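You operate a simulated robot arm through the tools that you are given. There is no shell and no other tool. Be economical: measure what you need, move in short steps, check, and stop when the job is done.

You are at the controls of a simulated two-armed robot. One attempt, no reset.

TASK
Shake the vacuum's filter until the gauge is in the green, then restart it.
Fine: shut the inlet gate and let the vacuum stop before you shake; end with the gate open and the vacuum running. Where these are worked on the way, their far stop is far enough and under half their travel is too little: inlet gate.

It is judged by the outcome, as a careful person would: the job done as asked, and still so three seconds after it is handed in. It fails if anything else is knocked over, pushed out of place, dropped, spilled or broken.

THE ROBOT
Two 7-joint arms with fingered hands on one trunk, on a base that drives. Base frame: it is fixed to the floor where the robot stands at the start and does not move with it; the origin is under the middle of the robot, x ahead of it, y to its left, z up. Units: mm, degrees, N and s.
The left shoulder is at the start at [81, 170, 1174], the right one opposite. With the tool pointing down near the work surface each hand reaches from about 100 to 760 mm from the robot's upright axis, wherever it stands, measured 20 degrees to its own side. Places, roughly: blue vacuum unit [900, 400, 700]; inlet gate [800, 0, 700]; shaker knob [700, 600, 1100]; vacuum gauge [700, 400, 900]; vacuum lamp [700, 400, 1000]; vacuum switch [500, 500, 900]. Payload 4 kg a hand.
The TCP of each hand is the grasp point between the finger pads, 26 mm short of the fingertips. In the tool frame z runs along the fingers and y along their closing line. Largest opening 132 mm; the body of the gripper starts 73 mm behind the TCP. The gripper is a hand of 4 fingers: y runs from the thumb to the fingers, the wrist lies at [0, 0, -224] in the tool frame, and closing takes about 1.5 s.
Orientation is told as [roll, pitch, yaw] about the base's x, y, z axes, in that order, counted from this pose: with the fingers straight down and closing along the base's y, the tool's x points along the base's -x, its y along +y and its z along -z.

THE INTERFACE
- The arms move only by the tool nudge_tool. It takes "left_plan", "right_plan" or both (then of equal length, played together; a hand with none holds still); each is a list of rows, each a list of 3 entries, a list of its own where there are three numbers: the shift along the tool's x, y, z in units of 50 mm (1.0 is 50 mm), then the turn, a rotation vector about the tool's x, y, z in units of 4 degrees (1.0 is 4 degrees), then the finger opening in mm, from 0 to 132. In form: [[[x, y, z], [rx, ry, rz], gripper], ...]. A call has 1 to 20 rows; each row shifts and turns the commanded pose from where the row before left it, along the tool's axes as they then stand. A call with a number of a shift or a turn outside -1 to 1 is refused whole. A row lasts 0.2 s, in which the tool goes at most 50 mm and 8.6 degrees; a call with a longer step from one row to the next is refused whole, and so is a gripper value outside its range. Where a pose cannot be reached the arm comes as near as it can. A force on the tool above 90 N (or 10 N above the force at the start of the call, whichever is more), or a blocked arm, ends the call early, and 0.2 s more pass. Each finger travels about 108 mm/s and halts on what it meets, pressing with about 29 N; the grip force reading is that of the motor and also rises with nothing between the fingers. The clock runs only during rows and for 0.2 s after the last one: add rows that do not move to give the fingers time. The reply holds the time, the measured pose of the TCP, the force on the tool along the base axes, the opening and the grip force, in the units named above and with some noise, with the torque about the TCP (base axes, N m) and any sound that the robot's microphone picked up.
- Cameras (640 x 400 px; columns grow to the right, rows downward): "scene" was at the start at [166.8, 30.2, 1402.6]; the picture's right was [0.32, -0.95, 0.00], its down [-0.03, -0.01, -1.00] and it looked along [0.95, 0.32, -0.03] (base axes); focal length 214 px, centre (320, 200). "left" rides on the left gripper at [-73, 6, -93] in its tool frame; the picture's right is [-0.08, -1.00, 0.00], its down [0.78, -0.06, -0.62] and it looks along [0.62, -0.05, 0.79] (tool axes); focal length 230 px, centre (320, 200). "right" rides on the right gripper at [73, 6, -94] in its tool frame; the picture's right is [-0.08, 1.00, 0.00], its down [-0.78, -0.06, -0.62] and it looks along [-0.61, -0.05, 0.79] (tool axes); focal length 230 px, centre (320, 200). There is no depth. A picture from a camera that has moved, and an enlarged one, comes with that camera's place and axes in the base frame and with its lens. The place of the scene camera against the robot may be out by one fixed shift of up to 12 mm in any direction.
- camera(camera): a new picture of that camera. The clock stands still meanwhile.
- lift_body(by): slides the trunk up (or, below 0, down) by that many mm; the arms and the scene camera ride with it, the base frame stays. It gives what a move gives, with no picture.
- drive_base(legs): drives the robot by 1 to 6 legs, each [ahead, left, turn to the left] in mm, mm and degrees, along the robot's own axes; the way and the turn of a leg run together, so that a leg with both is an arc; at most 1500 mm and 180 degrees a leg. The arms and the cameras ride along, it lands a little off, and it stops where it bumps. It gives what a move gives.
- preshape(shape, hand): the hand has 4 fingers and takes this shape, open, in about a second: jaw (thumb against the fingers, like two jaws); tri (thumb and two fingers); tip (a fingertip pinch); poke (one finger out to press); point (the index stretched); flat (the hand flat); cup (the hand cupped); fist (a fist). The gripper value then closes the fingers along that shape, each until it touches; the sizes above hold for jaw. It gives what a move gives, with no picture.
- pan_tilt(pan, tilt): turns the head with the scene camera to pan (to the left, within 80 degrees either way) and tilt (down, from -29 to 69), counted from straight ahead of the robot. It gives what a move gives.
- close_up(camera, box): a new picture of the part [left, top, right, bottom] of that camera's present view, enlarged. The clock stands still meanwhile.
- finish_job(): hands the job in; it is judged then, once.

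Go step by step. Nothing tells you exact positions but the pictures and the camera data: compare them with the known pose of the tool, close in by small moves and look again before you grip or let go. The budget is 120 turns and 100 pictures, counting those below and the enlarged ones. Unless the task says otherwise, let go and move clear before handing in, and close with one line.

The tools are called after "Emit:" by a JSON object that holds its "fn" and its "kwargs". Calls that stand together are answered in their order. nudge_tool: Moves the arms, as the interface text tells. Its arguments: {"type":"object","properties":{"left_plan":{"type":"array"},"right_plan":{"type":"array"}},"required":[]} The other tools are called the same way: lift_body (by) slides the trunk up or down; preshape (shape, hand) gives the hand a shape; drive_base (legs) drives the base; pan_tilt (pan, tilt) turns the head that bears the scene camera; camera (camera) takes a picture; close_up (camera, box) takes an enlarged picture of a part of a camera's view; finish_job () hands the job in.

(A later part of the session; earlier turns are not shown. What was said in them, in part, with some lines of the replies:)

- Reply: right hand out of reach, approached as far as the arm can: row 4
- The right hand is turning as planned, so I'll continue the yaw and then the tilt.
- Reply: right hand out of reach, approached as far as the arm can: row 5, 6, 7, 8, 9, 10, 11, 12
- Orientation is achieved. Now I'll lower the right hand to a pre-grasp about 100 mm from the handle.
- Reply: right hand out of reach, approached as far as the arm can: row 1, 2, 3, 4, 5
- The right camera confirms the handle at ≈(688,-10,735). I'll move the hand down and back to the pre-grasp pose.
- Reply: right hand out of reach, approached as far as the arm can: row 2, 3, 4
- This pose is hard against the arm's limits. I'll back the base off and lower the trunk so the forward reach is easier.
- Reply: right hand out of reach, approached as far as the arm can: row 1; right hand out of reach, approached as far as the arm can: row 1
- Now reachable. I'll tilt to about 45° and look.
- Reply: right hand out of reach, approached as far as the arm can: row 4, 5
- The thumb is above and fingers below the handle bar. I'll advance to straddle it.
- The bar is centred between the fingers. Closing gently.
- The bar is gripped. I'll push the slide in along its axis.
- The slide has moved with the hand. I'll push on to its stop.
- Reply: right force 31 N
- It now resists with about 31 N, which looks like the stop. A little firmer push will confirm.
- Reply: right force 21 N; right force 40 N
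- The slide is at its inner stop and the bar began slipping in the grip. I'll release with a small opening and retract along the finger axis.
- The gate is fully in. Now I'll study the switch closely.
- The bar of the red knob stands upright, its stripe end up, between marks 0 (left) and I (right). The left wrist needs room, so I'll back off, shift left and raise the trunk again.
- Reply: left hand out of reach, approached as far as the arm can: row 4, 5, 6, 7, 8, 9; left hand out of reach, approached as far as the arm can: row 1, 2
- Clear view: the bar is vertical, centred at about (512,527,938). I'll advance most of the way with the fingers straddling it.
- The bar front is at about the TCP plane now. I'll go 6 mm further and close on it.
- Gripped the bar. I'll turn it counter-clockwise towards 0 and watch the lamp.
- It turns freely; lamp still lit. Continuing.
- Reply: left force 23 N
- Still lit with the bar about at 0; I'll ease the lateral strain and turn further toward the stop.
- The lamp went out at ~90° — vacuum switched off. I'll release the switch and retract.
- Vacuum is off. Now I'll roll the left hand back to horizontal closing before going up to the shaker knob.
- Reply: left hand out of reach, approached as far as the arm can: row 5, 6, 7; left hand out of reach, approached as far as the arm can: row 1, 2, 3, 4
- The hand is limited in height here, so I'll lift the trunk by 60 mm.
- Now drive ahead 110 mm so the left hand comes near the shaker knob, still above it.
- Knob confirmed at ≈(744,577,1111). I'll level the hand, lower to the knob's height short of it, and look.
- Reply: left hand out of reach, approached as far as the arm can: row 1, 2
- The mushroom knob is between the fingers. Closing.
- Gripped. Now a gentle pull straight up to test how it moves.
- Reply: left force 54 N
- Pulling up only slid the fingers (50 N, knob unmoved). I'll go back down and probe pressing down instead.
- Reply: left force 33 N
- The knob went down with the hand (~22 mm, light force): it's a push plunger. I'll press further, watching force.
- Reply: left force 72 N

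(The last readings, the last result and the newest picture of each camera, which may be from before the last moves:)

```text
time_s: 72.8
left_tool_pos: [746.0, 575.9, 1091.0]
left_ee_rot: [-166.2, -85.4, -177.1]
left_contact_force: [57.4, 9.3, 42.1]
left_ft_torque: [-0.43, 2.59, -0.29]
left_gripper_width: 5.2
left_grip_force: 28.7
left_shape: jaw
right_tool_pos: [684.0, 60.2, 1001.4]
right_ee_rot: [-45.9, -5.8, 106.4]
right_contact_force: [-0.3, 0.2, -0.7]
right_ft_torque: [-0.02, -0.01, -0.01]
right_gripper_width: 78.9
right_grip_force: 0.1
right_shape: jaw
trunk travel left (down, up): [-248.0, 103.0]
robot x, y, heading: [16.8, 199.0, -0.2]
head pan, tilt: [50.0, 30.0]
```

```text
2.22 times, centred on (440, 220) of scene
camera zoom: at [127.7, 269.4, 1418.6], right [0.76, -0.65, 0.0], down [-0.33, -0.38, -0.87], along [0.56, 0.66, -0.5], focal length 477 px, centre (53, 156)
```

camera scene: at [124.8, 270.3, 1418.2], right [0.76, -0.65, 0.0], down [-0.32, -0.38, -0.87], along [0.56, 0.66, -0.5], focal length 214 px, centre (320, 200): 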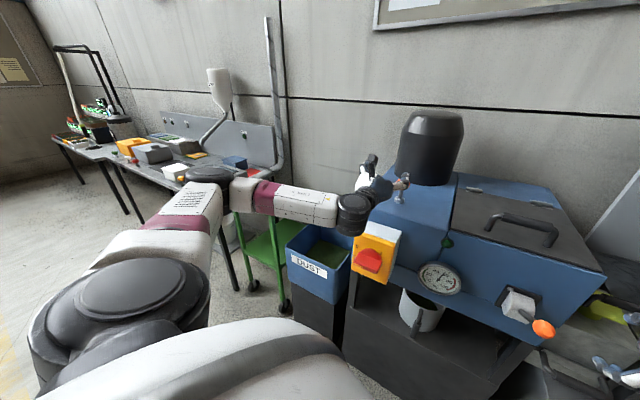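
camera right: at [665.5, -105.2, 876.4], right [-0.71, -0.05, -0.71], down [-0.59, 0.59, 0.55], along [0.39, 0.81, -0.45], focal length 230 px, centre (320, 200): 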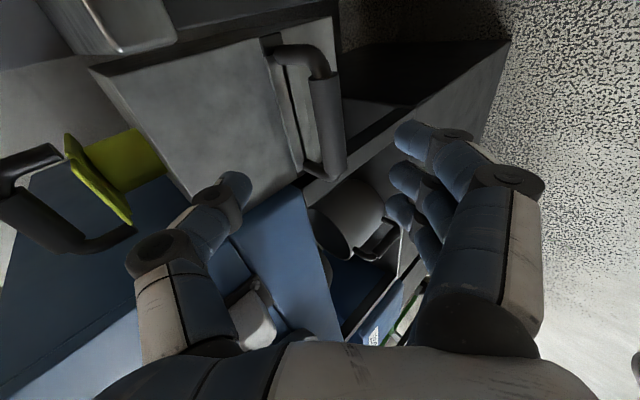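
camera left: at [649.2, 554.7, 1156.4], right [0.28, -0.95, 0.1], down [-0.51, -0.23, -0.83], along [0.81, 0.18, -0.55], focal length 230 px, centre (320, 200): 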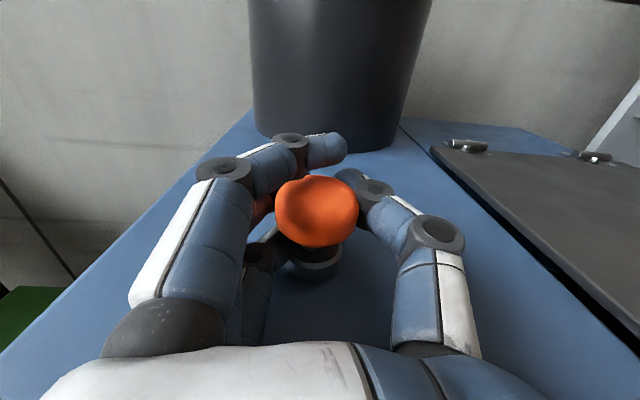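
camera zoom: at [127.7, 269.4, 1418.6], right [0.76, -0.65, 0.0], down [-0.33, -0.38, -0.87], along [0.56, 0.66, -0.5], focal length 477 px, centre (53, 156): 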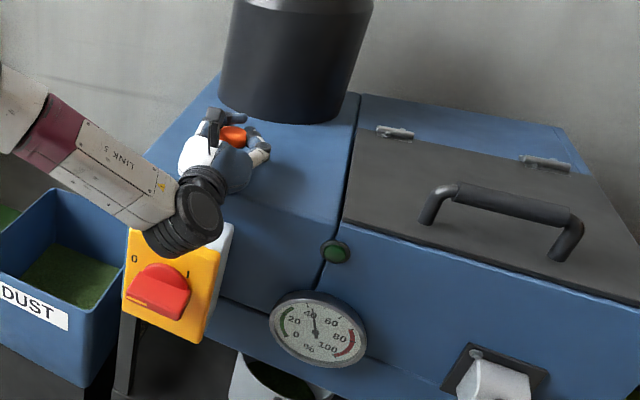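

The gauge dropped from ~55 to ~45, so the strokes count. I'll do two full up/down strokes.

Emit:
{"fn": "nudge_tool", "kwargs": {"left_plan": [[[-0.2, 0, 0.1], [0, 0, 0], 0], [[-0.2, 0, 0], [0, 0, 0], 0], [[-0.2, 0, 0], [0, 0, 0], 0], [[0.2, 0, 0], [0, 0, 0], 0], [[0.2, 0, 0], [0, 0, 0], 0], [[0.2, 0, 0], [0, 0, 0], 0], [[-0.2, 0, 0], [0, 0, 0], 0], [[-0.2, 0, 0], [0, 0, 0], 0], [[-0.2, 0, 0], [0, 0, 0], 0], [[0.2, 0, 0], [0, 0, 0], 0], [[0.2, 0, 0], [0, 0, 0], 0], [[0.2, 0, 0], [0, 0, 0], 0]]}}

Emit:
{"fn": "close_up", "kwargs": {"camera": "scene", "box": [360, 130, 520, 310]}}

Emit:
{"fn": "camera", "kwargs": {"camera": "left"}}

```text
time_s: 75.4
left_tool_pos: [746.2, 574.6, 1091.5]
left_ee_rot: [-167.6, -85.5, -175.6]
left_contact_force: [33.0, 0.5, 35.2]
left_ft_torque: [-0.43, 2.36, -0.25]
left_gripper_width: 4.8
left_grip_force: 28.8
left_shape: jaw
right_tool_pos: [682.0, 58.9, 1001.6]
right_ee_rot: [-46.0, -5.9, 106.5]
right_contact_force: [0.3, -0.5, 0.1]
right_ft_torque: [-0.01, 0.0, 0.0]
right_gripper_width: 79.2
right_grip_force: 0.0
right_shape: jaw
trunk travel left (down, up): [-248.0, 103.0]
robot x, y, heading: [15.3, 196.9, -0.4]
head pan, tilt: [50.0, 30.0]
```

```text
2.22 times, centred on (440, 220) of scene
camera zoom: at [124.6, 268.3, 1419.0], right [0.76, -0.65, 0.0], down [-0.32, -0.38, -0.87], along [0.56, 0.66, -0.5], focal length 477 px, centre (53, 156)
```

zoom: 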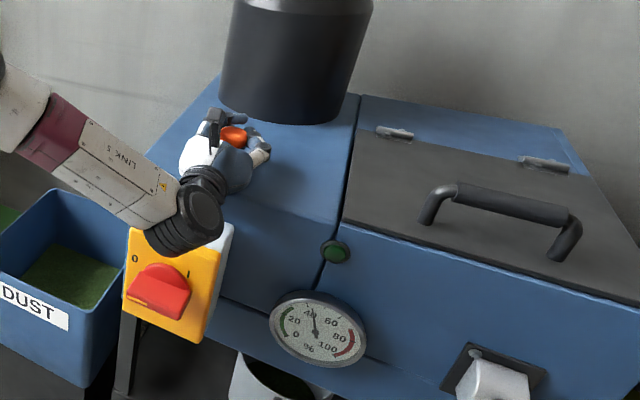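

```text
37 pictures are left
camera left: at [650.1, 554.6, 1156.6], right [0.28, -0.96, 0.09], down [-0.51, -0.23, -0.83], along [0.81, 0.18, -0.55], focal length 230 px, centre (320, 200)
```

left: 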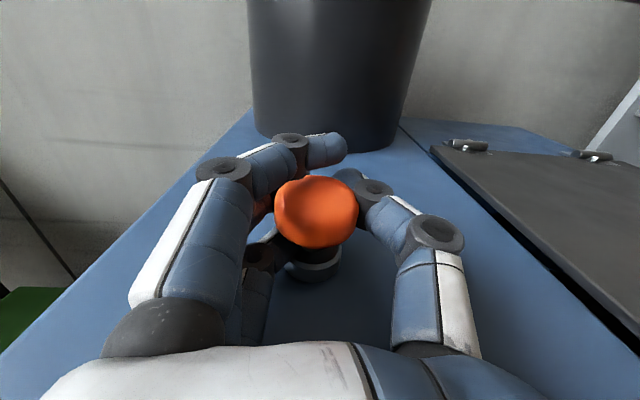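

No change from those shorter strokes; I'll use fuller strokes with a brief dwell at each end.

Emit:
{"fn": "nudge_tool", "kwargs": {"left_plan": [[[-0.25, 0, 0], [0, 0, 0], 0], [[-0.25, 0, 0], [0, 0, 0], 0], [[-0.25, 0, 0], [0, 0, 0], 0], [[-0.1, 0, 0], [0, 0, 0], 0], [[0, 0, 0], [0, 0, 0], 0]]}}

Emit:
{"fn": "nudge_tool", "kwargs": {"left_plan": [[[0.25, 0, 0], [0, 0, 0], 0], [[0.25, 0, 0], [0, 0, 0], 0], [[0.25, 0, 0], [0, 0, 0], 0], [[0.1, 0, 0], [0, 0, 0], 0], [[0, 0, 0], [0, 0, 0], 0]]}}

Emit:
{"fn": "close_up", "kwargs": {"camera": "scene", "box": [360, 130, 520, 310]}}

```text
time_s: 76.6
left_tool_pos: [746.3, 575.4, 1119.9]
left_ee_rot: [-168.0, -86.8, -175.6]
left_contact_force: [38.2, -5.6, -5.5]
left_ft_torque: [-0.09, -0.16, 0.1]
left_gripper_width: 5.1
left_grip_force: 29.0
left_shape: jaw
right_tool_pos: [687.0, 60.0, 998.4]
right_ee_rot: [-45.7, -5.8, 106.4]
right_contact_force: [0.2, -0.6, 0.2]
right_ft_torque: [0.03, -0.02, 0.01]
right_gripper_width: 79.5
right_grip_force: 0.0
right_shape: jaw
trunk travel left (down, up): [-248.0, 103.0]
robot x, y, heading: [16.6, 200.6, -0.3]
head pan, tilt: [50.0, 30.0]
```

```text
time_s: 77.8
left_tool_pos: [746.3, 574.8, 1090.1]
left_ee_rot: [-166.9, -85.6, -176.5]
left_contact_force: [33.5, 0.3, 38.7]
left_ft_torque: [-0.49, 2.61, -0.26]
left_gripper_width: 4.9
left_grip_force: 28.8
left_shape: jaw
right_tool_pos: [682.0, 57.7, 1002.6]
right_ee_rot: [-45.9, -6.0, 106.4]
right_contact_force: [-0.1, -0.1, -1.1]
right_ft_torque: [0.01, -0.01, -0.06]
right_gripper_width: 79.2
right_grip_force: 0.0
right_shape: jaw
trunk travel left (down, up): [-248.0, 103.0]
robot x, y, heading: [16.1, 202.3, -0.2]
head pan, tilt: [50.0, 30.0]
```

```text
2.22 times, centred on (440, 220) of scene
camera zoom: at [124.4, 268.2, 1418.8], right [0.76, -0.65, 0.0], down [-0.32, -0.38, -0.87], along [0.56, 0.66, -0.5], focal length 477 px, centre (53, 156)
```

zoom: 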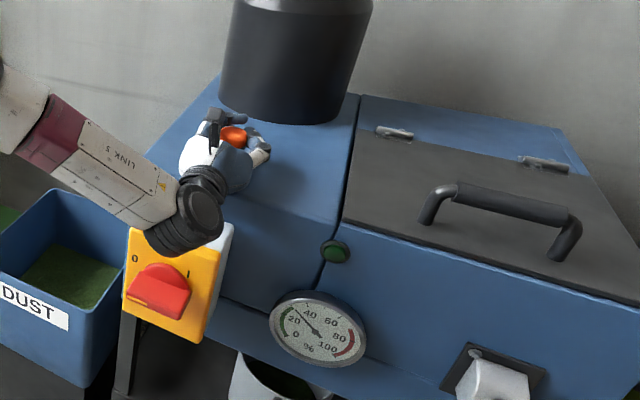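

Gauge now ~32. Two more full strokes, checking after.

Emit:
{"fn": "nudge_tool", "kwargs": {"left_plan": [[[-0.25, 0, 0], [0, 0, 0], 0], [[-0.25, 0, 0], [0, 0, 0], 0], [[-0.25, 0, 0], [0, 0, 0], 0], [[-0.1, 0, 0], [0, 0, 0], 0], [[0, 0, 0], [0, 0, 0], 0], [[0.25, 0, 0], [0, 0, 0], 0], [[0.25, 0, 0], [0, 0, 0], 0], [[0.25, 0, 0], [0, 0, 0], 0], [[0.1, 0, 0], [0, 0, 0], 0], [[0, 0, 0], [0, 0, 0], 0]]}}

Emit:
{"fn": "close_up", "kwargs": {"camera": "scene", "box": [410, 230, 490, 290]}}

```text
time_s: 80.0
left_tool_pos: [746.1, 575.7, 1090.5]
left_ee_rot: [-166.8, -85.5, -176.5]
left_contact_force: [30.5, 2.6, 41.4]
left_ft_torque: [-0.48, 2.97, -0.38]
left_gripper_width: 5.3
left_grip_force: 28.9
left_shape: jaw
right_tool_pos: [680.9, 58.6, 1003.0]
right_ee_rot: [-46.0, -5.9, 106.5]
right_contact_force: [-0.4, -0.4, -0.2]
right_ft_torque: [0.0, 0.0, 0.0]
right_gripper_width: 79.3
right_grip_force: 0.0
right_shape: jaw
trunk travel left (down, up): [-248.0, 103.0]
robot x, y, heading: [15.2, 203.5, -0.3]
head pan, tilt: [50.0, 30.0]
```

```text
6.67 times, centred on (450, 260) of scene
camera zoom: at [123.6, 268.3, 1418.9], right [0.76, -0.65, 0.0], down [-0.32, -0.38, -0.87], along [0.56, 0.66, -0.5], focal length 1430 px, centre (-547, -200)
```

zoom: 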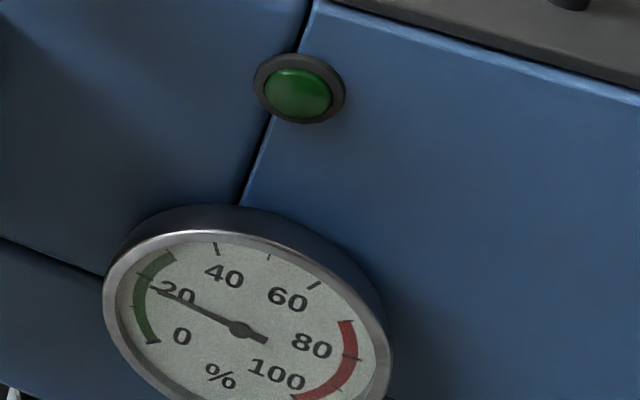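

The gauge is at ~20, inside the green. I'll return the knob to its top position, release and retract.

Emit:
{"fn": "nudge_tool", "kwargs": {"left_plan": [[[-0.25, 0, 0], [0, 0, 0], 0], [[-0.25, 0, 0], [0, 0, 0], 0], [[-0.25, 0, 0], [0, 0, 0], 0], [[-0.1, 0, 0], [0, 0, 0], 0], [[0, 0, 0], [0, 0, 0], 20], [[0, 0, 0], [0, 0, 0], 40], [[0, 0, 0], [0, 0, 0], 60], [[0, 0, 0], [0, 0, 0], 80], [[0, 0, 0], [0, 0, 0], 100], [[0, 0, 0], [0, 0, 0], 100]]}}

Emit:
{"fn": "camera", "kwargs": {"camera": "left"}}

```text
time_s: 82.2
left_tool_pos: [743.0, 575.7, 1126.2]
left_ee_rot: [-166.9, -86.2, -176.4]
left_contact_force: [-0.3, 0.2, -0.8]
left_ft_torque: [0.01, -0.01, -0.01]
left_gripper_width: 99.5
left_grip_force: 0.2
left_shape: jaw
right_tool_pos: [682.1, 60.6, 1003.5]
right_ee_rot: [-46.0, -5.8, 106.4]
right_contact_force: [-0.4, 0.7, -0.5]
right_ft_torque: [0.0, -0.01, 0.05]
right_gripper_width: 79.5
right_grip_force: 0.0
right_shape: jaw
trunk travel left (down, up): [-248.0, 103.0]
robot x, y, heading: [18.9, 198.3, -0.2]
head pan, tilt: [50.0, 30.0]
```

```text
34 pictures are left
camera left: at [646.7, 555.8, 1193.2], right [0.28, -0.96, 0.09], down [-0.52, -0.23, -0.82], along [0.81, 0.18, -0.56], focal length 230 px, centre (320, 200)
```

left: 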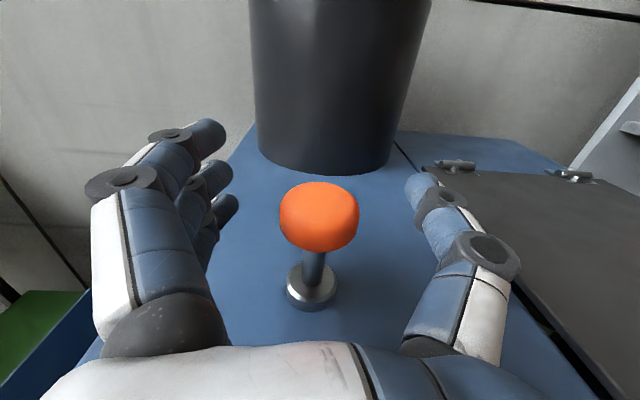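

Knob is back up and free. I'll retract the left hand back and up, clear of everything.

Emit:
{"fn": "nudge_tool", "kwargs": {"left_plan": [[[-0.1, 0, -0.6], [0, 0, 0], 100], [[-0.1, 0, -0.8], [0, 0, 0], 100], [[-0.1, 0, -0.8], [0, 0, 0], 100], [[-0.6, 0, -0.3], [0, 0, 0], 100], [[-0.6, 0.3, 0], [0, 0, 0], 100], [[-0.6, 0.3, 0], [0, 0, 0], 100]]}}

Emit:
{"fn": "pan_tilt", "kwargs": {"pan": 5, "tilt": 42}}

Emit:
{"fn": "camera", "kwargs": {"camera": "scene"}}

```text
time_s: 83.6
left_tool_pos: [599.7, 574.2, 1191.7]
left_ee_rot: [-169.3, -85.3, -174.1]
left_contact_force: [-1.0, -0.3, -0.1]
left_ft_torque: [-0.02, -0.02, -0.01]
left_gripper_width: 99.6
left_grip_force: 0.0
left_shape: jaw
left hand out of reach, approached as far as the arm can: row 5, 6
right_tool_pos: [681.2, 59.9, 1002.3]
right_ee_rot: [-46.0, -5.8, 106.3]
right_contact_force: [-0.5, -0.3, -0.2]
right_ft_torque: [-0.02, 0.01, 0.0]
right_gripper_width: 79.4
right_grip_force: 0.0
right_shape: jaw
trunk travel left (down, up): [-248.0, 103.0]
robot x, y, heading: [16.2, 200.2, -0.0]
head pan, tilt: [50.0, 30.0]
```

```text
time_s: 84.7
left_tool_pos: [600.4, 573.1, 1191.4]
left_ee_rot: [-168.7, -85.3, -174.6]
left_contact_force: [-0.2, -0.1, -0.5]
left_ft_torque: [0.0, 0.04, 0.02]
left_gripper_width: 99.6
left_grip_force: 0.0
left_shape: jaw
right_tool_pos: [680.6, 59.7, 1002.5]
right_ee_rot: [-46.0, -5.7, 106.4]
right_contact_force: [-0.4, -0.1, 0.3]
right_ft_torque: [0.03, 0.0, 0.01]
right_gripper_width: 79.6
right_grip_force: 0.2
right_shape: jaw
trunk travel left (down, up): [-248.0, 103.0]
robot x, y, heading: [15.7, 200.8, -0.1]
head pan, tilt: [5.0, 42.0]
```

```text
33 pictures are left
camera scene: at [148.3, 208.2, 1400.0], right [0.08, -1.0, 0.0], down [-0.67, -0.06, -0.74], along [0.74, 0.06, -0.67], focal length 214 px, centre (320, 200)
```

scene: 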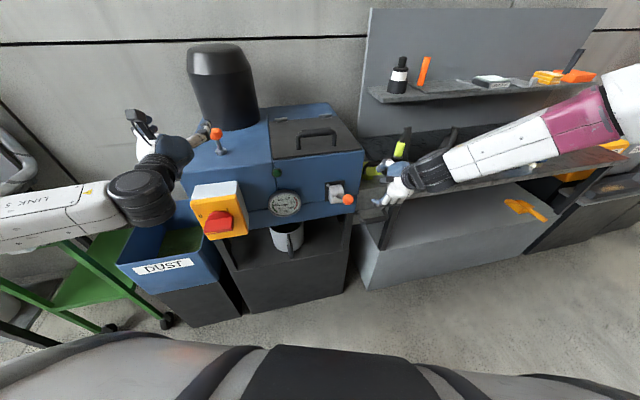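

Next, shift the base right 70 mm, then lower the right hand in front of the gate.

Emit:
{"fn": "drive_base", "kwargs": {"legs": [[0, -70, 0]]}}

Emit:
{"fn": "nudge_tool", "kwargs": {"right_plan": [[[0, 0.6, 0.35], [0, 0, 0], 80], [[0, 0.6, 0.35], [0, 0, 0], 80], [[0, 0.6, 0.35], [0, 0, 0], 80], [[0, 0.6, 0.35], [0, 0, 0], 80], [[0, 0.6, 0.35], [0, 0, 0], 80]]}}

```text
time_s: 86.0
left_tool_pos: [600.7, 501.9, 1191.3]
left_ee_rot: [-169.3, -85.3, -174.2]
left_contact_force: [0.2, 0.3, 0.1]
left_ft_torque: [-0.04, -0.02, 0.01]
left_gripper_width: 99.8
left_grip_force: 0.2
left_shape: jaw
right_tool_pos: [682.3, -10.3, 1003.1]
right_ee_rot: [-46.0, -5.9, 106.4]
right_contact_force: [1.1, 0.2, 0.3]
right_ft_torque: [0.03, 0.0, 0.02]
right_gripper_width: 79.6
right_grip_force: 0.1
right_shape: jaw
trunk travel left (down, up): [-248.0, 103.0]
robot x, y, heading: [16.8, 131.1, -0.7]
head pan, tilt: [5.0, 42.0]
```

```text
time_s: 87.2
left_tool_pos: [599.7, 503.2, 1191.3]
left_ee_rot: [-169.1, -85.4, -174.4]
left_contact_force: [-0.2, 0.3, 0.0]
left_ft_torque: [0.03, 0.0, 0.03]
left_gripper_width: 99.9
left_grip_force: 0.1
left_shape: jaw
right_tool_pos: [637.8, -5.7, 835.1]
right_ee_rot: [-46.1, -5.8, 106.4]
right_contact_force: [-0.5, 0.0, -0.5]
right_ft_torque: [0.01, 0.01, -0.02]
right_gripper_width: 79.5
right_grip_force: 0.1
right_shape: jaw
trunk travel left (down, up): [-248.0, 103.0]
robot x, y, heading: [18.7, 130.2, -0.4]
head pan, tilt: [5.0, 42.0]
```

Emit:
{"fn": "drive_base", "kwargs": {"legs": [[75, 0, 0]]}}

Emit:
{"fn": "camera", "kwargs": {"camera": "right"}}

Emit:
{"fn": "camera", "kwargs": {"camera": "scene"}}

```text
time_s: 88.3
left_tool_pos: [676.9, 502.5, 1191.1]
left_ee_rot: [-168.9, -85.4, -174.6]
left_contact_force: [0.6, -0.2, -0.6]
left_ft_torque: [0.0, -0.06, 0.02]
left_gripper_width: 99.9
left_grip_force: 0.0
left_shape: jaw
right_tool_pos: [711.6, -6.3, 833.9]
right_ee_rot: [-45.8, -6.0, 106.3]
right_contact_force: [0.2, -0.2, 0.4]
right_ft_torque: [-0.01, 0.0, 0.0]
right_gripper_width: 79.5
right_grip_force: 0.1
right_shape: jaw
trunk travel left (down, up): [-248.0, 103.0]
robot x, y, heading: [92.2, 130.2, -0.3]
head pan, tilt: [5.0, 42.0]
```

```text
32 pictures are left
camera right: at [664.2, -102.7, 887.0], right [-0.71, -0.05, -0.7], down [-0.59, 0.59, 0.55], along [0.39, 0.81, -0.45], focal length 230 px, centre (320, 200)
```

right: 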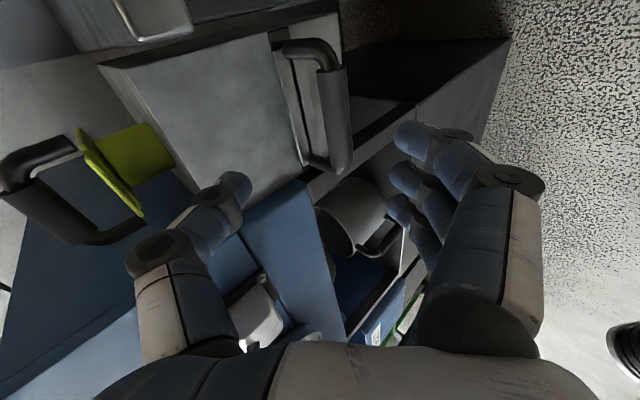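

```text
31 pictures are left
camera scene: at [223.4, 137.8, 1399.9], right [0.08, -1.0, 0.0], down [-0.67, -0.05, -0.74], along [0.74, 0.06, -0.67], focal length 214 px, centre (320, 200)
```

scene: 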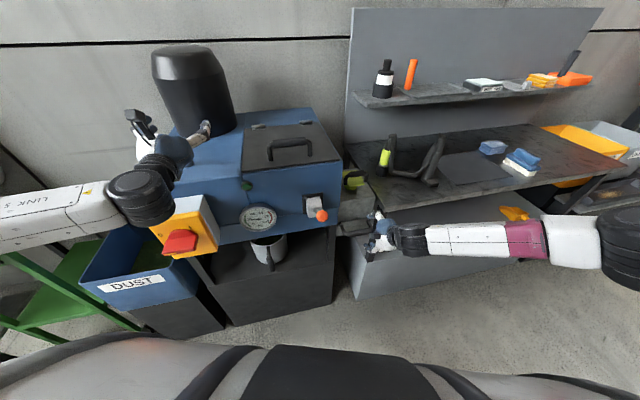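

I'll narrow the opening so the thumb fits the gap, align, and advance partway.

Emit:
{"fn": "nudge_tool", "kwargs": {"right_plan": [[[0, 0.29, 0], [0, 0, 0], 65], [[0, 0, 0.4], [0, 0, 0], 52], [[0, 0, 0.5], [0, 0, 0], 52], [[0, 0, 0.5], [0, 0, 0], 52]]}}

Emit:
{"fn": "camera", "kwargs": {"camera": "right"}}

```text
time_s: 89.3
left_tool_pos: [675.5, 503.3, 1191.7]
left_ee_rot: [-168.7, -85.2, -174.9]
left_contact_force: [-0.3, 0.0, -0.1]
left_ft_torque: [0.01, -0.01, 0.01]
left_gripper_width: 99.8
left_grip_force: 0.0
left_shape: jaw
right_tool_pos: [746.9, 12.7, 773.9]
right_ee_rot: [-46.0, -5.9, 106.3]
right_contact_force: [-0.2, 0.7, 0.0]
right_ft_torque: [-0.02, -0.01, -0.02]
right_gripper_width: 52.5
right_grip_force: 0.1
right_shape: jaw
trunk travel left (down, up): [-248.0, 103.0]
robot x, y, heading: [93.4, 127.9, -0.6]
head pan, tilt: [5.0, 42.0]
```

```text
30 pictures are left
camera right: at [699.2, -84.2, 826.5], right [-0.71, -0.05, -0.71], down [-0.59, 0.59, 0.55], along [0.39, 0.81, -0.45], focal length 230 px, centre (320, 200)
```

right: 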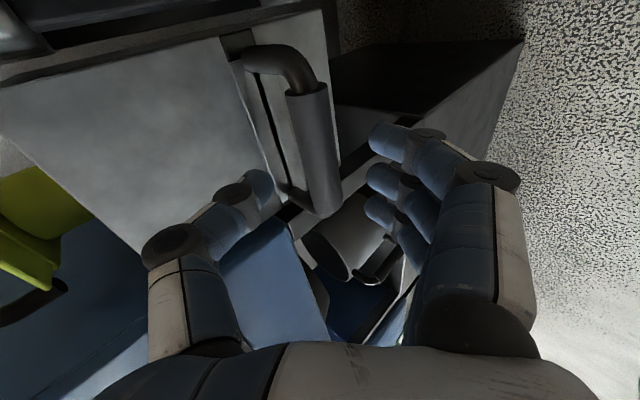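

Emit:
{"fn": "nudge_tool", "kwargs": {"right_plan": [[[0, 0, 0.4], [0, 0, 0], 52], [[0, 0, 0.4], [0, 0, 0], 52]]}}

Emit:
{"fn": "camera", "kwargs": {"camera": "right"}}

```text
time_s: 89.9
left_tool_pos: [675.2, 503.7, 1191.7]
left_ee_rot: [-168.8, -85.4, -174.8]
left_contact_force: [0.0, 0.2, 0.6]
left_ft_torque: [0.01, 0.02, -0.02]
left_gripper_width: 99.9
left_grip_force: 0.0
left_shape: jaw
right_tool_pos: [773.8, 22.0, 747.1]
right_ee_rot: [-46.1, -5.7, 106.3]
right_contact_force: [0.2, -0.2, -0.4]
right_ft_torque: [0.0, 0.02, -0.04]
right_gripper_width: 52.6
right_grip_force: 0.0
right_shape: jaw
trunk travel left (down, up): [-248.0, 103.0]
robot x, y, heading: [89.8, 129.8, -0.6]
head pan, tilt: [5.0, 42.0]
```

```text
29 pictures are left
camera right: at [726.2, -75.3, 799.6], right [-0.71, -0.05, -0.71], down [-0.59, 0.59, 0.55], along [0.39, 0.81, -0.45], focal length 230 px, centre (320, 200)
```

right: 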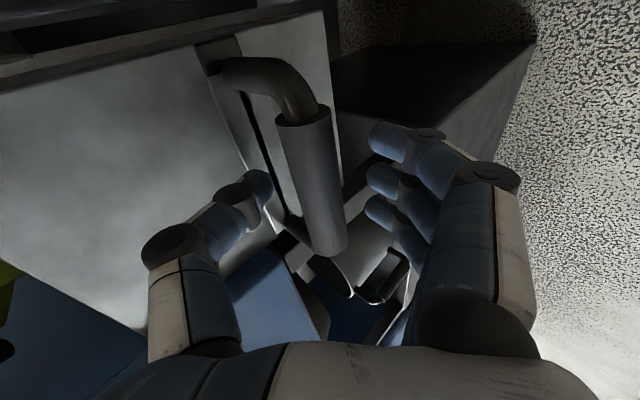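

Bar is centred between thumb and fingers. Closing.

Emit:
{"fn": "nudge_tool", "kwargs": {"right_plan": [[[0, 0, 0.06], [0, 0, 0], 35], [[0, 0, 0], [0, 0, 0], 20], [[0, 0, 0], [0, 0, 0], 12], [[0, 0, 0], [0, 0, 0], 12], [[0, 0, 0], [0, 0, 0], 12]]}}

Emit:
{"fn": "nudge_tool", "kwargs": {"right_plan": [[[0, 0.14, -0.145], [0, 0, 0], 12], [[0, 0.14, -0.145], [0, 0, 0], 12], [[0, 0.14, -0.145], [0, 0, 0], 12]]}}

Emit:
{"fn": "camera", "kwargs": {"camera": "right"}}

```text
time_s: 91.1
left_tool_pos: [675.0, 502.7, 1191.0]
left_ee_rot: [-168.9, -85.4, -174.7]
left_contact_force: [0.2, -0.2, -0.6]
left_ft_torque: [-0.03, 0.02, 0.0]
left_gripper_width: 99.6
left_grip_force: 0.0
left_shape: jaw
right_tool_pos: [774.8, 21.8, 744.1]
right_ee_rot: [-45.9, -6.0, 106.3]
right_contact_force: [3.8, 2.4, -6.9]
right_ft_torque: [-0.03, 0.02, 0.07]
right_gripper_width: 13.9
right_grip_force: 28.7
right_shape: jaw
trunk travel left (down, up): [-248.0, 103.0]
robot x, y, heading: [89.9, 126.4, -0.6]
head pan, tilt: [5.0, 42.0]
```

```text
time_s: 91.9
left_tool_pos: [675.0, 501.5, 1191.3]
left_ee_rot: [-169.2, -85.3, -174.3]
left_contact_force: [0.5, 0.3, 0.0]
left_ft_torque: [0.0, 0.0, -0.02]
left_gripper_width: 99.8
left_grip_force: 0.1
left_shape: jaw
right_tool_pos: [747.2, 13.0, 744.3]
right_ee_rot: [-45.9, -5.8, 106.3]
right_contact_force: [2.2, -2.6, -6.7]
right_ft_torque: [-0.13, 0.05, 0.0]
right_gripper_width: 13.7
right_grip_force: 28.9
right_shape: jaw
trunk travel left (down, up): [-248.0, 103.0]
robot x, y, heading: [86.0, 128.1, -0.2]
head pan, tilt: [5.0, 42.0]
```

```text
28 pictures are left
camera right: at [700.3, -83.2, 797.5], right [-0.71, -0.05, -0.7], down [-0.59, 0.59, 0.55], along [0.39, 0.8, -0.45], focal length 230 px, centre (320, 200)
```

right: 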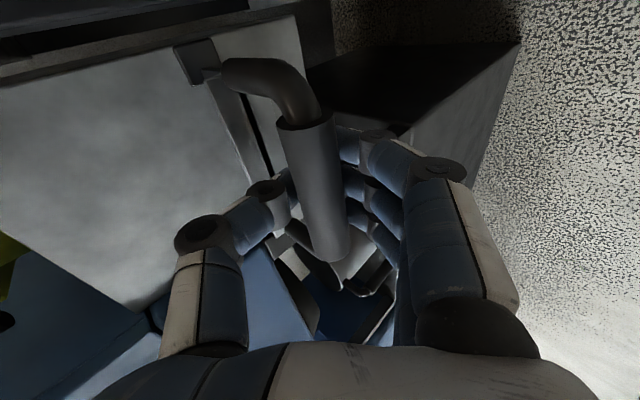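

The slide is coming out with the hand. Continuing the pull to the outer stop.

Emit:
{"fn": "nudge_tool", "kwargs": {"right_plan": [[[0, 0.14, -0.145], [0, 0, 0], 12], [[0, 0.14, -0.145], [0, 0, 0], 12], [[0, 0.14, -0.145], [0, 0, 0], 12], [[0, 0.14, -0.145], [0, 0, 0], 12], [[0, 0.14, -0.145], [0, 0, 0], 12], [[0, 0.14, -0.145], [0, 0, 0], 12], [[0, 0.14, -0.145], [0, 0, 0], 12]]}}

Emit:
{"fn": "camera", "kwargs": {"camera": "right"}}

```text
time_s: 93.5
left_tool_pos: [676.2, 500.4, 1190.2]
left_ee_rot: [-169.8, -85.4, -173.9]
left_contact_force: [0.4, 0.1, 0.2]
left_ft_torque: [-0.02, 0.0, 0.03]
left_gripper_width: 99.7
left_grip_force: 0.1
left_shape: jaw
right_tool_pos: [682.0, -6.3, 745.1]
right_ee_rot: [-45.8, -5.9, 106.3]
right_contact_force: [10.6, -14.3, -12.9]
right_ft_torque: [-0.24, 0.01, -0.07]
right_gripper_width: 13.1
right_grip_force: 29.0
right_shape: jaw
trunk travel left (down, up): [-248.0, 103.0]
robot x, y, heading: [88.0, 129.3, -0.5]
head pan, tilt: [5.0, 42.0]
```

```text
27 pictures are left
camera right: at [634.9, -104.1, 797.5], right [-0.71, -0.05, -0.7], down [-0.59, 0.59, 0.55], along [0.39, 0.81, -0.45], focal length 230 px, centre (320, 200)
```

right: 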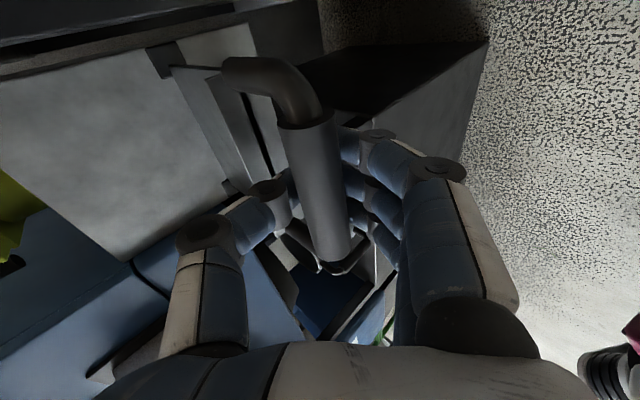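

Emit:
{"fn": "nudge_tool", "kwargs": {"right_plan": [[[0.06, 0.1, -0.1], [0, 0, 0], 12], [[0.04, 0.1, -0.1], [0, 0, 0], 12], [[0, 0.06, -0.06], [0, 0, 0], 12], [[0, 0, 0], [0, 0, 0], 12]]}}

Emit:
{"fn": "camera", "kwargs": {"camera": "right"}}

```text
time_s: 94.5
left_tool_pos: [681.4, 504.6, 1187.9]
left_ee_rot: [-168.2, -85.7, -175.3]
left_contact_force: [0.1, 0.1, 1.1]
left_ft_torque: [0.0, -0.02, 0.03]
left_gripper_width: 99.7
left_grip_force: 0.1
left_shape: jaw
right_tool_pos: [668.7, -11.5, 744.4]
right_ee_rot: [-45.9, -6.2, 106.7]
right_contact_force: [53.8, 24.7, -24.1]
right_ft_torque: [-0.17, 0.57, 0.27]
right_gripper_width: 8.1
right_grip_force: 28.8
right_shape: jaw
trunk travel left (down, up): [-248.0, 103.0]
robot x, y, heading: [92.4, 129.9, -0.3]
head pan, tilt: [5.0, 42.0]
```

```text
26 pictures are left
camera right: at [621.2, -109.3, 795.6], right [-0.71, -0.05, -0.7], down [-0.59, 0.58, 0.56], along [0.38, 0.81, -0.45], focal length 230 px, centre (320, 200)
```

right: 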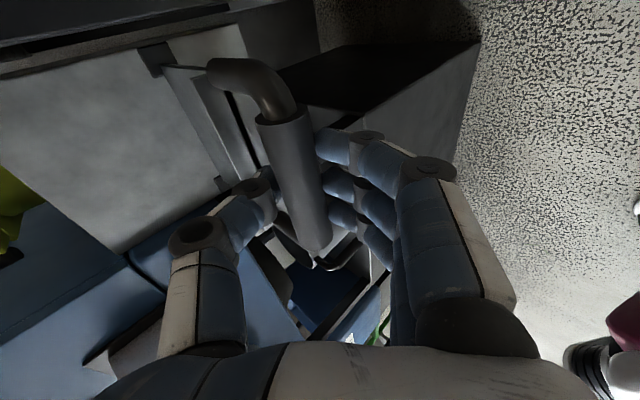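

The outer stop is reached (≈58 N). I'll relax, release and retract the right hand.

Emit:
{"fn": "nudge_tool", "kwargs": {"right_plan": [[[0, -0.12, 0.1], [0, 0, 0], 12], [[0, 0, 0], [0, 0, 0], 30], [[0, 0, 0], [0, 0, 0], 50], [[0, 0, 0], [0, 0, 0], 60], [[0, 0, -0.5], [0, 0, 0], 60], [[0, 0, -0.6], [0, 0, 0], 60], [[0, 0, -0.6], [0, 0, 0], 60], [[0, 0, -0.6], [0, 0, 0], 60]]}}

Emit:
{"fn": "camera", "kwargs": {"camera": "scene"}}

Emit:
{"fn": "close_up", "kwargs": {"camera": "scene", "box": [300, 150, 440, 290]}}

```text
time_s: 96.3
left_tool_pos: [674.4, 502.9, 1191.7]
left_ee_rot: [-168.9, -85.3, -174.6]
left_contact_force: [-0.2, 0.3, -0.2]
left_ft_torque: [-0.02, -0.01, 0.0]
left_gripper_width: 99.6
left_grip_force: 0.1
left_shape: jaw
right_tool_pos: [591.3, -44.0, 824.7]
right_ee_rot: [-46.0, -6.0, 106.3]
right_contact_force: [0.1, 0.8, -0.3]
right_ft_torque: [0.03, 0.0, -0.01]
right_gripper_width: 59.3
right_grip_force: 0.1
right_shape: jaw
trunk travel left (down, up): [-248.0, 103.0]
robot x, y, heading: [90.9, 129.2, -0.5]
head pan, tilt: [5.0, 42.0]
```

```text
25 pictures are left
camera scene: at [221.8, 137.6, 1400.1], right [0.08, -1.0, 0.0], down [-0.67, -0.05, -0.74], along [0.74, 0.06, -0.67], focal length 214 px, centre (320, 200)
```

scene: 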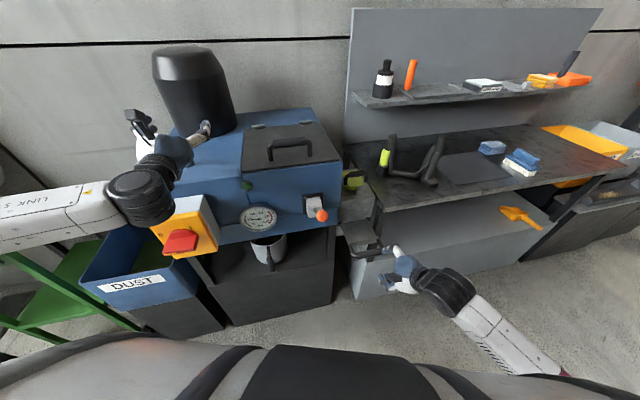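

```text
2.86 times, centred on (370, 220) of scene
camera zoom: at [221.8, 137.6, 1400.1], right [0.08, -1.0, 0.0], down [-0.67, -0.05, -0.74], along [0.74, 0.06, -0.67], focal length 613 px, centre (177, 143)
```

zoom: 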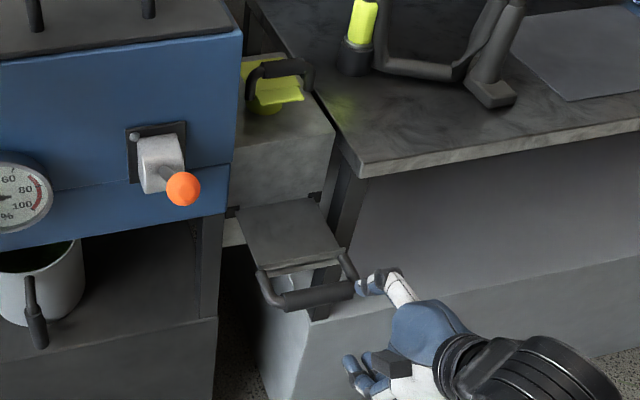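

The gate is fully open. Now back off to the switch position and lower the trunk to nominal.

Emit:
{"fn": "drive_base", "kwargs": {"legs": [[-190, 0, 0], [0, 70, 0]]}}

Emit:
{"fn": "nudge_tool", "kwargs": {"left_plan": [[[0.3, 0, -0.5], [0, 0, 0], 100], [[0.3, 0, -0.5], [0, 0, 0], 100]]}}

Emit:
{"fn": "lift_body", "kwargs": {"by": -60}}

```text
time_s: 98.7
left_tool_pos: [482.9, 572.0, 1191.2]
left_ee_rot: [-168.5, -85.3, -175.3]
left_contact_force: [-0.7, 0.2, 0.0]
left_ft_torque: [-0.03, 0.02, 0.04]
left_gripper_width: 99.9
left_grip_force: 0.1
left_shape: jaw
right_tool_pos: [399.0, 26.2, 824.3]
right_ee_rot: [-45.9, -5.7, 106.3]
right_contact_force: [0.6, 0.3, -0.6]
right_ft_torque: [0.02, -0.01, 0.01]
right_gripper_width: 59.2
right_grip_force: 0.0
right_shape: jaw
trunk travel left (down, up): [-248.0, 103.0]
robot x, y, heading: [-103.0, 197.4, -0.6]
head pan, tilt: [5.0, 42.0]
```

```text
time_s: 99.3
left_tool_pos: [437.3, 555.7, 1157.6]
left_ee_rot: [-168.8, -85.4, -174.8]
left_contact_force: [-0.1, 0.4, -0.6]
left_ft_torque: [0.03, 0.0, 0.01]
left_gripper_width: 99.7
left_grip_force: 0.0
left_shape: jaw
right_tool_pos: [399.1, 24.7, 823.1]
right_ee_rot: [-46.1, -5.8, 106.1]
right_contact_force: [-0.1, -0.1, -0.8]
right_ft_torque: [-0.03, 0.0, 0.0]
right_gripper_width: 59.4
right_grip_force: 0.0
right_shape: jaw
trunk travel left (down, up): [-248.0, 103.0]
robot x, y, heading: [-104.1, 196.4, -0.4]
head pan, tilt: [5.0, 42.0]
```

```text
time_s: 100.3
left_tool_pos: [437.3, 556.3, 1098.4]
left_ee_rot: [-168.3, -85.2, -175.3]
left_contact_force: [-0.7, 0.3, 0.2]
left_ft_torque: [-0.03, 0.02, 0.01]
left_gripper_width: 99.8
left_grip_force: 0.0
left_shape: jaw
right_tool_pos: [387.4, 23.1, 737.1]
right_ee_rot: [-42.4, -7.0, 106.0]
right_contact_force: [-0.8, 0.4, 0.1]
right_ft_torque: [0.03, 0.01, 0.03]
right_gripper_width: 59.5
right_grip_force: 0.1
right_shape: jaw
trunk travel left (down, up): [-188.0, 163.0]
robot x, y, heading: [-104.1, 199.6, -0.4]
head pan, tilt: [5.0, 42.0]
```

Emit:
{"fn": "nudge_tool", "kwargs": {"left_plan": [[[0.79, -0.18, -0.27], [0, 0, 0], 90], [[0.79, -0.18, -0.27], [0, 0, 0], 90], [[0.79, -0.18, -0.27], [0, 0, 0], 90], [[0.79, -0.18, -0.27], [0, 0, 0], 90], [[0, 0, 0], [0, 1, 0], 90], [[0, 0, 0], [0, 0, -1], 90], [[0, 0, 0], [0, 0, -1], 90], [[0, 0, 0], [0, 0, -1], 90], [[0, 0, 0], [0, 0, -1], 90], [[0, 0, 0], [0, 0, -1], 90], [[0, 0, 0], [0, 0, -1], 90], [[0, 0, 0], [0, 0, -1], 90], [[0, 0, 0], [0, 0, -1], 90], [[0, 0, 0], [0, 0, -1], 90], [[0, 0, 0], [0, 0, -1], 90], [[0, 0, 0], [0, 0, -1], 90], [[0, 0, 0], [0, 0, -1], 90], [[0, 0, 0], [0, 0, -1], 90], [[0, 0, 0], [0, 0, -1], 90], [[0, 0, 0], [0, 0, -1], 90]]}}

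Emit:
{"fn": "nudge_tool", "kwargs": {"left_plan": [[[0, 0, 0], [0, 0, -1], 90], [[0, 0, 0], [0, 0, -1], 90], [[0, 0, 0], [0, 0, -1], 90], [[0, 0, 0], [0, 0, -1], 90], [[0, 0, 0], [0, 0, -1], 90], [[0, 0, 0], [0, 0, -1], 90], [[0, 0, 0], [0, 0, -1], 90]]}}

Emit:
{"fn": "camera", "kwargs": {"camera": "left"}}

```text
time_s: 104.5
left_tool_pos: [408.9, 508.6, 935.6]
left_ee_rot: [-90.7, -29.0, 106.6]
left_contact_force: [-0.3, 0.2, -0.2]
left_ft_torque: [-0.03, -0.01, 0.02]
left_gripper_width: 90.2
left_grip_force: 0.1
left_shape: jaw
right_tool_pos: [387.8, 23.9, 737.1]
right_ee_rot: [-42.4, -7.2, 106.0]
right_contact_force: [0.4, 0.4, 0.7]
right_ft_torque: [-0.01, 0.01, -0.01]
right_gripper_width: 59.3
right_grip_force: 0.0
right_shape: jaw
trunk travel left (down, up): [-188.0, 163.0]
robot x, y, heading: [-104.5, 197.8, -0.8]
head pan, tilt: [5.0, 42.0]
```

```text
time_s: 106.1
left_tool_pos: [407.8, 509.4, 936.2]
left_ee_rot: [-90.6, -1.0, 106.3]
left_contact_force: [-0.3, 0.3, 0.5]
left_ft_torque: [-0.02, 0.0, 0.01]
left_gripper_width: 90.4
left_grip_force: 0.0
left_shape: jaw
right_tool_pos: [388.3, 24.3, 737.1]
right_ee_rot: [-42.5, -7.0, 106.1]
right_contact_force: [0.6, 0.1, 1.1]
right_ft_torque: [-0.04, 0.0, 0.02]
right_gripper_width: 59.3
right_grip_force: 0.0
right_shape: jaw
trunk travel left (down, up): [-188.0, 163.0]
robot x, y, heading: [-100.3, 199.0, -0.2]
head pan, tilt: [5.0, 42.0]
```

```text
23 pictures are left
camera left: at [298.8, 554.1, 931.0], right [-0.03, 0.05, 1.0], down [-0.37, -0.93, 0.04], along [0.93, -0.37, 0.05], focal length 230 px, centre (320, 200)
```

left: 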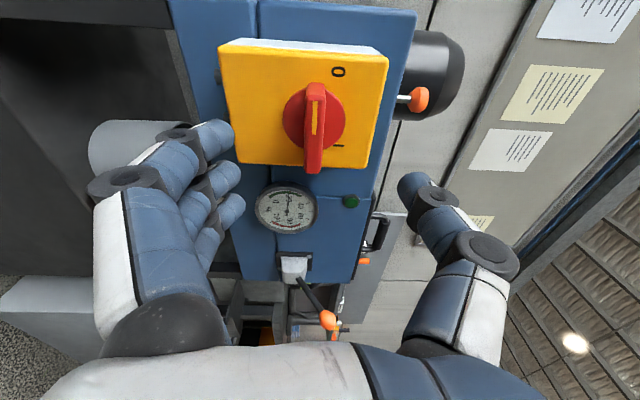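

Aligned with the horizontal switch bar. Advancing.

Emit:
{"fn": "nudge_tool", "kwargs": {"left_plan": [[[0.1, 0, 0.6], [0, 0, 0], 90], [[0.1, 0, 0.6], [0, 0, 0], 90], [[0, 0, 0.6], [0, 0, 0], 90]]}}

Emit:
{"fn": "camera", "kwargs": {"camera": "left"}}

```text
time_s: 106.9
left_tool_pos: [499.3, 522.7, 935.4]
left_ee_rot: [-90.6, -1.0, 106.2]
left_contact_force: [1.0, 0.2, 0.0]
left_ft_torque: [-0.02, 0.02, -0.01]
left_gripper_width: 90.6
left_grip_force: 0.0
left_shape: jaw
right_tool_pos: [387.0, 24.7, 735.8]
right_ee_rot: [-42.5, -7.1, 106.0]
right_contact_force: [-0.1, 0.2, 0.5]
right_ft_torque: [0.01, 0.05, -0.01]
right_gripper_width: 59.4
right_grip_force: 0.1
right_shape: jaw
trunk travel left (down, up): [-188.0, 163.0]
robot x, y, heading: [-98.8, 201.2, -0.6]
head pan, tilt: [5.0, 42.0]
```

```text
22 pictures are left
camera left: at [389.4, 567.6, 930.8], right [-0.03, 0.05, 1.0], down [-0.37, -0.93, 0.04], along [0.93, -0.37, 0.04], focal length 230 px, centre (320, 200)
```

left: 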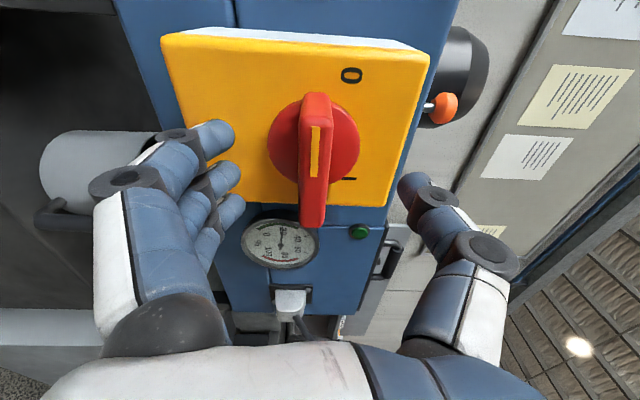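

Emit:
{"fn": "nudge_tool", "kwargs": {"left_plan": [[[0, 0.03, 0.4], [0, 0, 0], 80], [[0, 0, 0], [0, 0, 0], 60], [[0, 0, 0], [0, 0, 0], 40], [[0, 0, 0], [0, 0, 0], 20], [[0, 0, 0], [0, 0, 0], 5], [[0, 0, 0], [0, 0, 0], 5], [[0, 0, 0], [0, 0, 0], 5]]}}

Emit:
{"fn": "camera", "kwargs": {"camera": "left"}}

```text
time_s: 108.5
left_tool_pos: [518.0, 528.6, 933.6]
left_ee_rot: [-90.5, -1.1, 106.3]
left_contact_force: [0.8, 0.1, -4.0]
left_ft_torque: [-0.06, 0.17, -0.02]
left_gripper_width: 12.2
left_grip_force: 28.8
left_shape: jaw
right_tool_pos: [388.8, 23.9, 736.9]
right_ee_rot: [-42.3, -7.1, 106.0]
right_contact_force: [0.0, -0.2, -1.4]
right_ft_torque: [0.01, -0.02, 0.0]
right_gripper_width: 59.6
right_grip_force: 0.0
right_shape: jaw
trunk travel left (down, up): [-188.0, 163.0]
robot x, y, heading: [-105.0, 197.5, -0.3]
head pan, tilt: [5.0, 42.0]
```

```text
21 pictures are left
camera left: at [407.9, 574.0, 928.4], right [-0.03, 0.05, 1.0], down [-0.37, -0.93, 0.04], along [0.93, -0.37, 0.04], focal length 230 px, centre (320, 200)
```

left: 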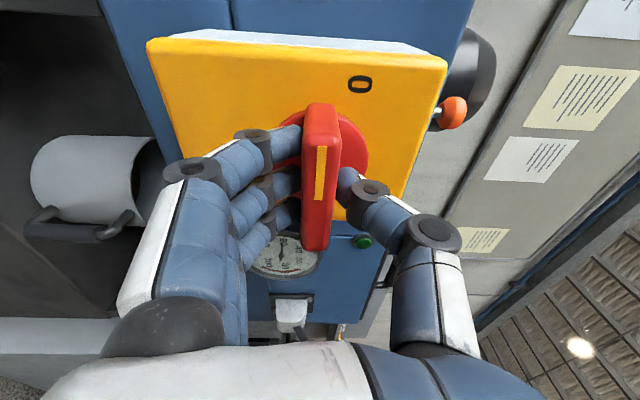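

Gripped. Turning the switch back clockwise 90° to I.

Emit:
{"fn": "nudge_tool", "kwargs": {"left_plan": [[[0, 0, 0], [0, 0, 1], 5], [[0, 0, 0], [0, 0, 1], 5], [[0, 0, 0], [0, 0, 1], 5], [[0, 0, 0], [0, 0, 1], 5], [[0, 0, 0], [0, 0, 1], 5], [[0, 0, 0], [0, 0, 1], 5], [[0, 0, 0], [0, 0, 1], 5], [[0, 0, 0], [0, 0, 1], 5], [[0, 0, 0], [0, 0, 1], 5], [[0, 0, 0], [0, 0, 1], 5]]}}

Emit:
{"fn": "nudge_tool", "kwargs": {"left_plan": [[[0, 0, 0], [0, 0, 1], 5], [[0, 0, 0], [0, 0, 1], 5], [[0, 0, 0], [0, 0, 1], 5], [[0, 0, 0], [0, 0, 1], 5], [[0, 0, 0], [0, 0, 1], 5], [[0, 0, 0], [0, 0, 1], 5], [[0, 0, 0], [0, 0, 1], 5], [[0, 0, 0], [0, 0, 1], 5], [[0, 0, 0], [0, 0, 1], 5], [[0, 0, 0], [0, 0, 1], 5], [[0, 0, 0], [0, 0, 1], 5], [[0, 0, 0], [0, 0, 1], 5]]}}

Emit:
{"fn": "camera", "kwargs": {"camera": "left"}}

```text
time_s: 110.7
left_tool_pos: [517.3, 529.2, 934.8]
left_ee_rot: [-90.8, -41.3, 106.6]
left_contact_force: [1.8, -13.6, -10.7]
left_ft_torque: [-0.15, 0.26, -0.18]
left_gripper_width: 12.3
left_grip_force: 28.7
left_shape: jaw
right_tool_pos: [389.0, 23.7, 736.0]
right_ee_rot: [-42.3, -7.2, 106.0]
right_contact_force: [0.4, -1.3, 0.5]
right_ft_torque: [-0.01, -0.02, 0.0]
right_gripper_width: 59.3
right_grip_force: 0.1
right_shape: jaw
trunk travel left (down, up): [-188.0, 163.0]
robot x, y, heading: [-107.3, 196.7, -0.5]
head pan, tilt: [5.0, 42.0]
```

```text
time_s: 113.3
left_tool_pos: [518.0, 529.0, 935.6]
left_ee_rot: [-126.3, -89.1, 142.5]
left_contact_force: [2.8, -16.3, -11.7]
left_ft_torque: [-0.06, 0.29, -0.35]
left_gripper_width: 12.3
left_grip_force: 28.7
left_shape: jaw
right_tool_pos: [388.2, 23.9, 736.1]
right_ee_rot: [-42.3, -7.2, 106.0]
right_contact_force: [-0.1, -0.5, 0.5]
right_ft_torque: [0.0, -0.01, 0.0]
right_gripper_width: 59.4
right_grip_force: 0.1
right_shape: jaw
trunk travel left (down, up): [-188.0, 163.0]
robot x, y, heading: [-102.8, 198.4, -0.5]
head pan, tilt: [5.0, 42.0]
```

```text
20 pictures are left
camera left: at [426.1, 509.8, 1007.9], right [0.28, -0.96, 0.09], down [-0.56, -0.24, -0.79], along [0.78, 0.17, -0.61], focal length 230 px, centre (320, 200)
```

left: 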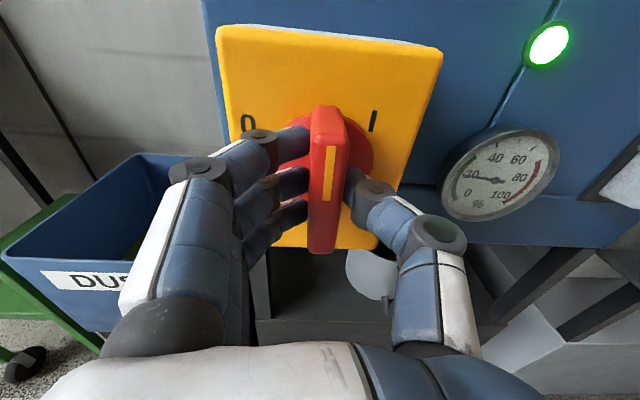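

The lamp is lit and the gauge is in the green. A small extra turn to seat it, then release and retract.

Emit:
{"fn": "nudge_tool", "kwargs": {"left_plan": [[[0, 0, 0], [0, 0, 0.6], 5], [[0, 0, 0], [0, 0, 0], 5], [[0, 0, 0], [0, 0, 0], 30], [[0, 0, 0], [0, 0, 0], 60], [[0, 0, 0], [0, 0, 0], 90], [[0, 0, -0.4], [0, 0, 0], 90], [[0, 0, -0.8], [0, 0, 0], 90], [[0, 0, -0.8], [0, 0, 0], 90]]}}

Emit:
{"fn": "camera", "kwargs": {"camera": "left"}}

Emit:
{"fn": "camera", "kwargs": {"camera": "scene"}}

```text
time_s: 115.1
left_tool_pos: [420.2, 501.4, 933.9]
left_ee_rot: [114.2, -88.4, -97.7]
left_contact_force: [-0.8, -0.8, 0.9]
left_ft_torque: [-0.01, 0.01, -0.03]
left_gripper_width: 89.5
left_grip_force: 0.2
left_shape: jaw
right_tool_pos: [388.4, 24.1, 735.9]
right_ee_rot: [-42.4, -7.2, 106.0]
right_contact_force: [-0.7, -0.5, 0.1]
right_ft_torque: [0.0, -0.01, 0.0]
right_gripper_width: 59.6
right_grip_force: 0.0
right_shape: jaw
trunk travel left (down, up): [-188.0, 163.0]
robot x, y, heading: [-105.1, 199.3, -0.6]
head pan, tilt: [5.0, 42.0]
```

```text
19 pictures are left
camera left: at [328.7, 479.9, 1007.0], right [0.28, -0.96, 0.05], down [-0.57, -0.21, -0.79], along [0.77, 0.19, -0.61], focal length 230 px, centre (320, 200)
```

left: 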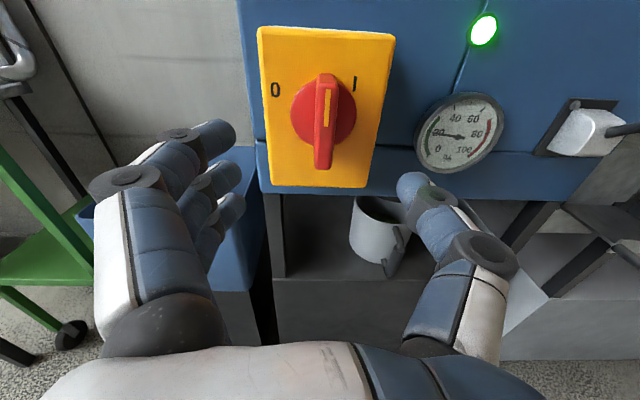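

```text
18 pictures are left
camera scene: at [60.7, 207.8, 1338.6], right [0.08, -1.0, 0.0], down [-0.67, -0.05, -0.74], along [0.74, 0.06, -0.67], focal length 214 px, centre (320, 200)
```

scene: 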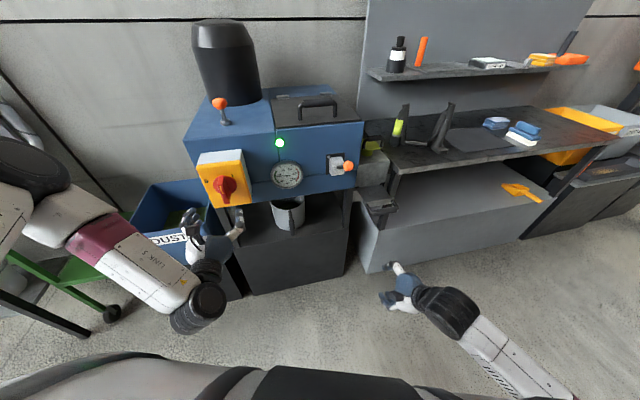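

Gate open, lamp lit, hands clear. One last check that the gauge holds.

Emit:
{"fn": "nudge_tool", "kwargs": {"left_plan": [[[0, 0, -0.2], [0, 0, 0], 90], [[0, 0, 0], [0, 0, 0], 90], [[0, 0, 0], [0, 0, 0], 90], [[0, 0, 0], [0, 0, 0], 90], [[0, 0, 0], [0, 0, 0], 90], [[0, 0, 0], [0, 0, 0], 90], [[0, 0, 0], [0, 0, 0], 90], [[0, 0, 0], [0, 0, 0], 90], [[0, 0, 0], [0, 0, 0], 90], [[0, 0, 0], [0, 0, 0], 90]]}}

Emit:
{"fn": "close_up", "kwargs": {"camera": "left", "box": [400, 0, 540, 190]}}

```text
time_s: 117.3
left_tool_pos: [410.7, 499.5, 933.4]
left_ee_rot: [112.6, -88.4, -96.4]
left_contact_force: [0.5, 1.0, 0.3]
left_ft_torque: [-0.03, 0.03, -0.01]
left_gripper_width: 89.6
left_grip_force: 0.0
left_shape: jaw
right_tool_pos: [388.6, 24.7, 736.2]
right_ee_rot: [-42.4, -7.0, 106.1]
right_contact_force: [-0.9, 0.3, -0.8]
right_ft_torque: [0.02, 0.0, 0.0]
right_gripper_width: 59.4
right_grip_force: 0.1
right_shape: jaw
trunk travel left (down, up): [-188.0, 163.0]
robot x, y, heading: [-101.1, 200.3, -0.9]
head pan, tilt: [5.0, 42.0]
```

```text
2.11 times, centred on (470, 95) of left
camera zoom: at [319.7, 477.4, 1006.3], right [0.28, -0.96, 0.05], down [-0.57, -0.21, -0.79], along [0.77, 0.19, -0.61], focal length 484 px, centre (4, 421)
```

zoom: 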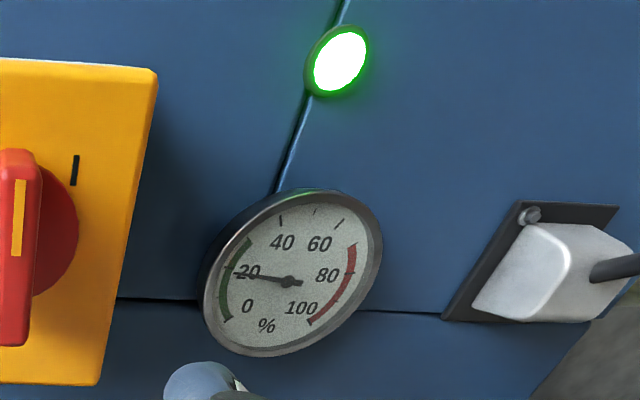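

The gauge holds at about 20, well inside the green, with the lamp lit and the gate open. I'm handing in.

Emit:
{"fn": "finish_job", "kwargs": {}}

```text
The job is handed in.
```

The filter is shaken and the gauge reads about 20, in the green; the inlet gate is open, the vacuum is running again, and both hands are clear.
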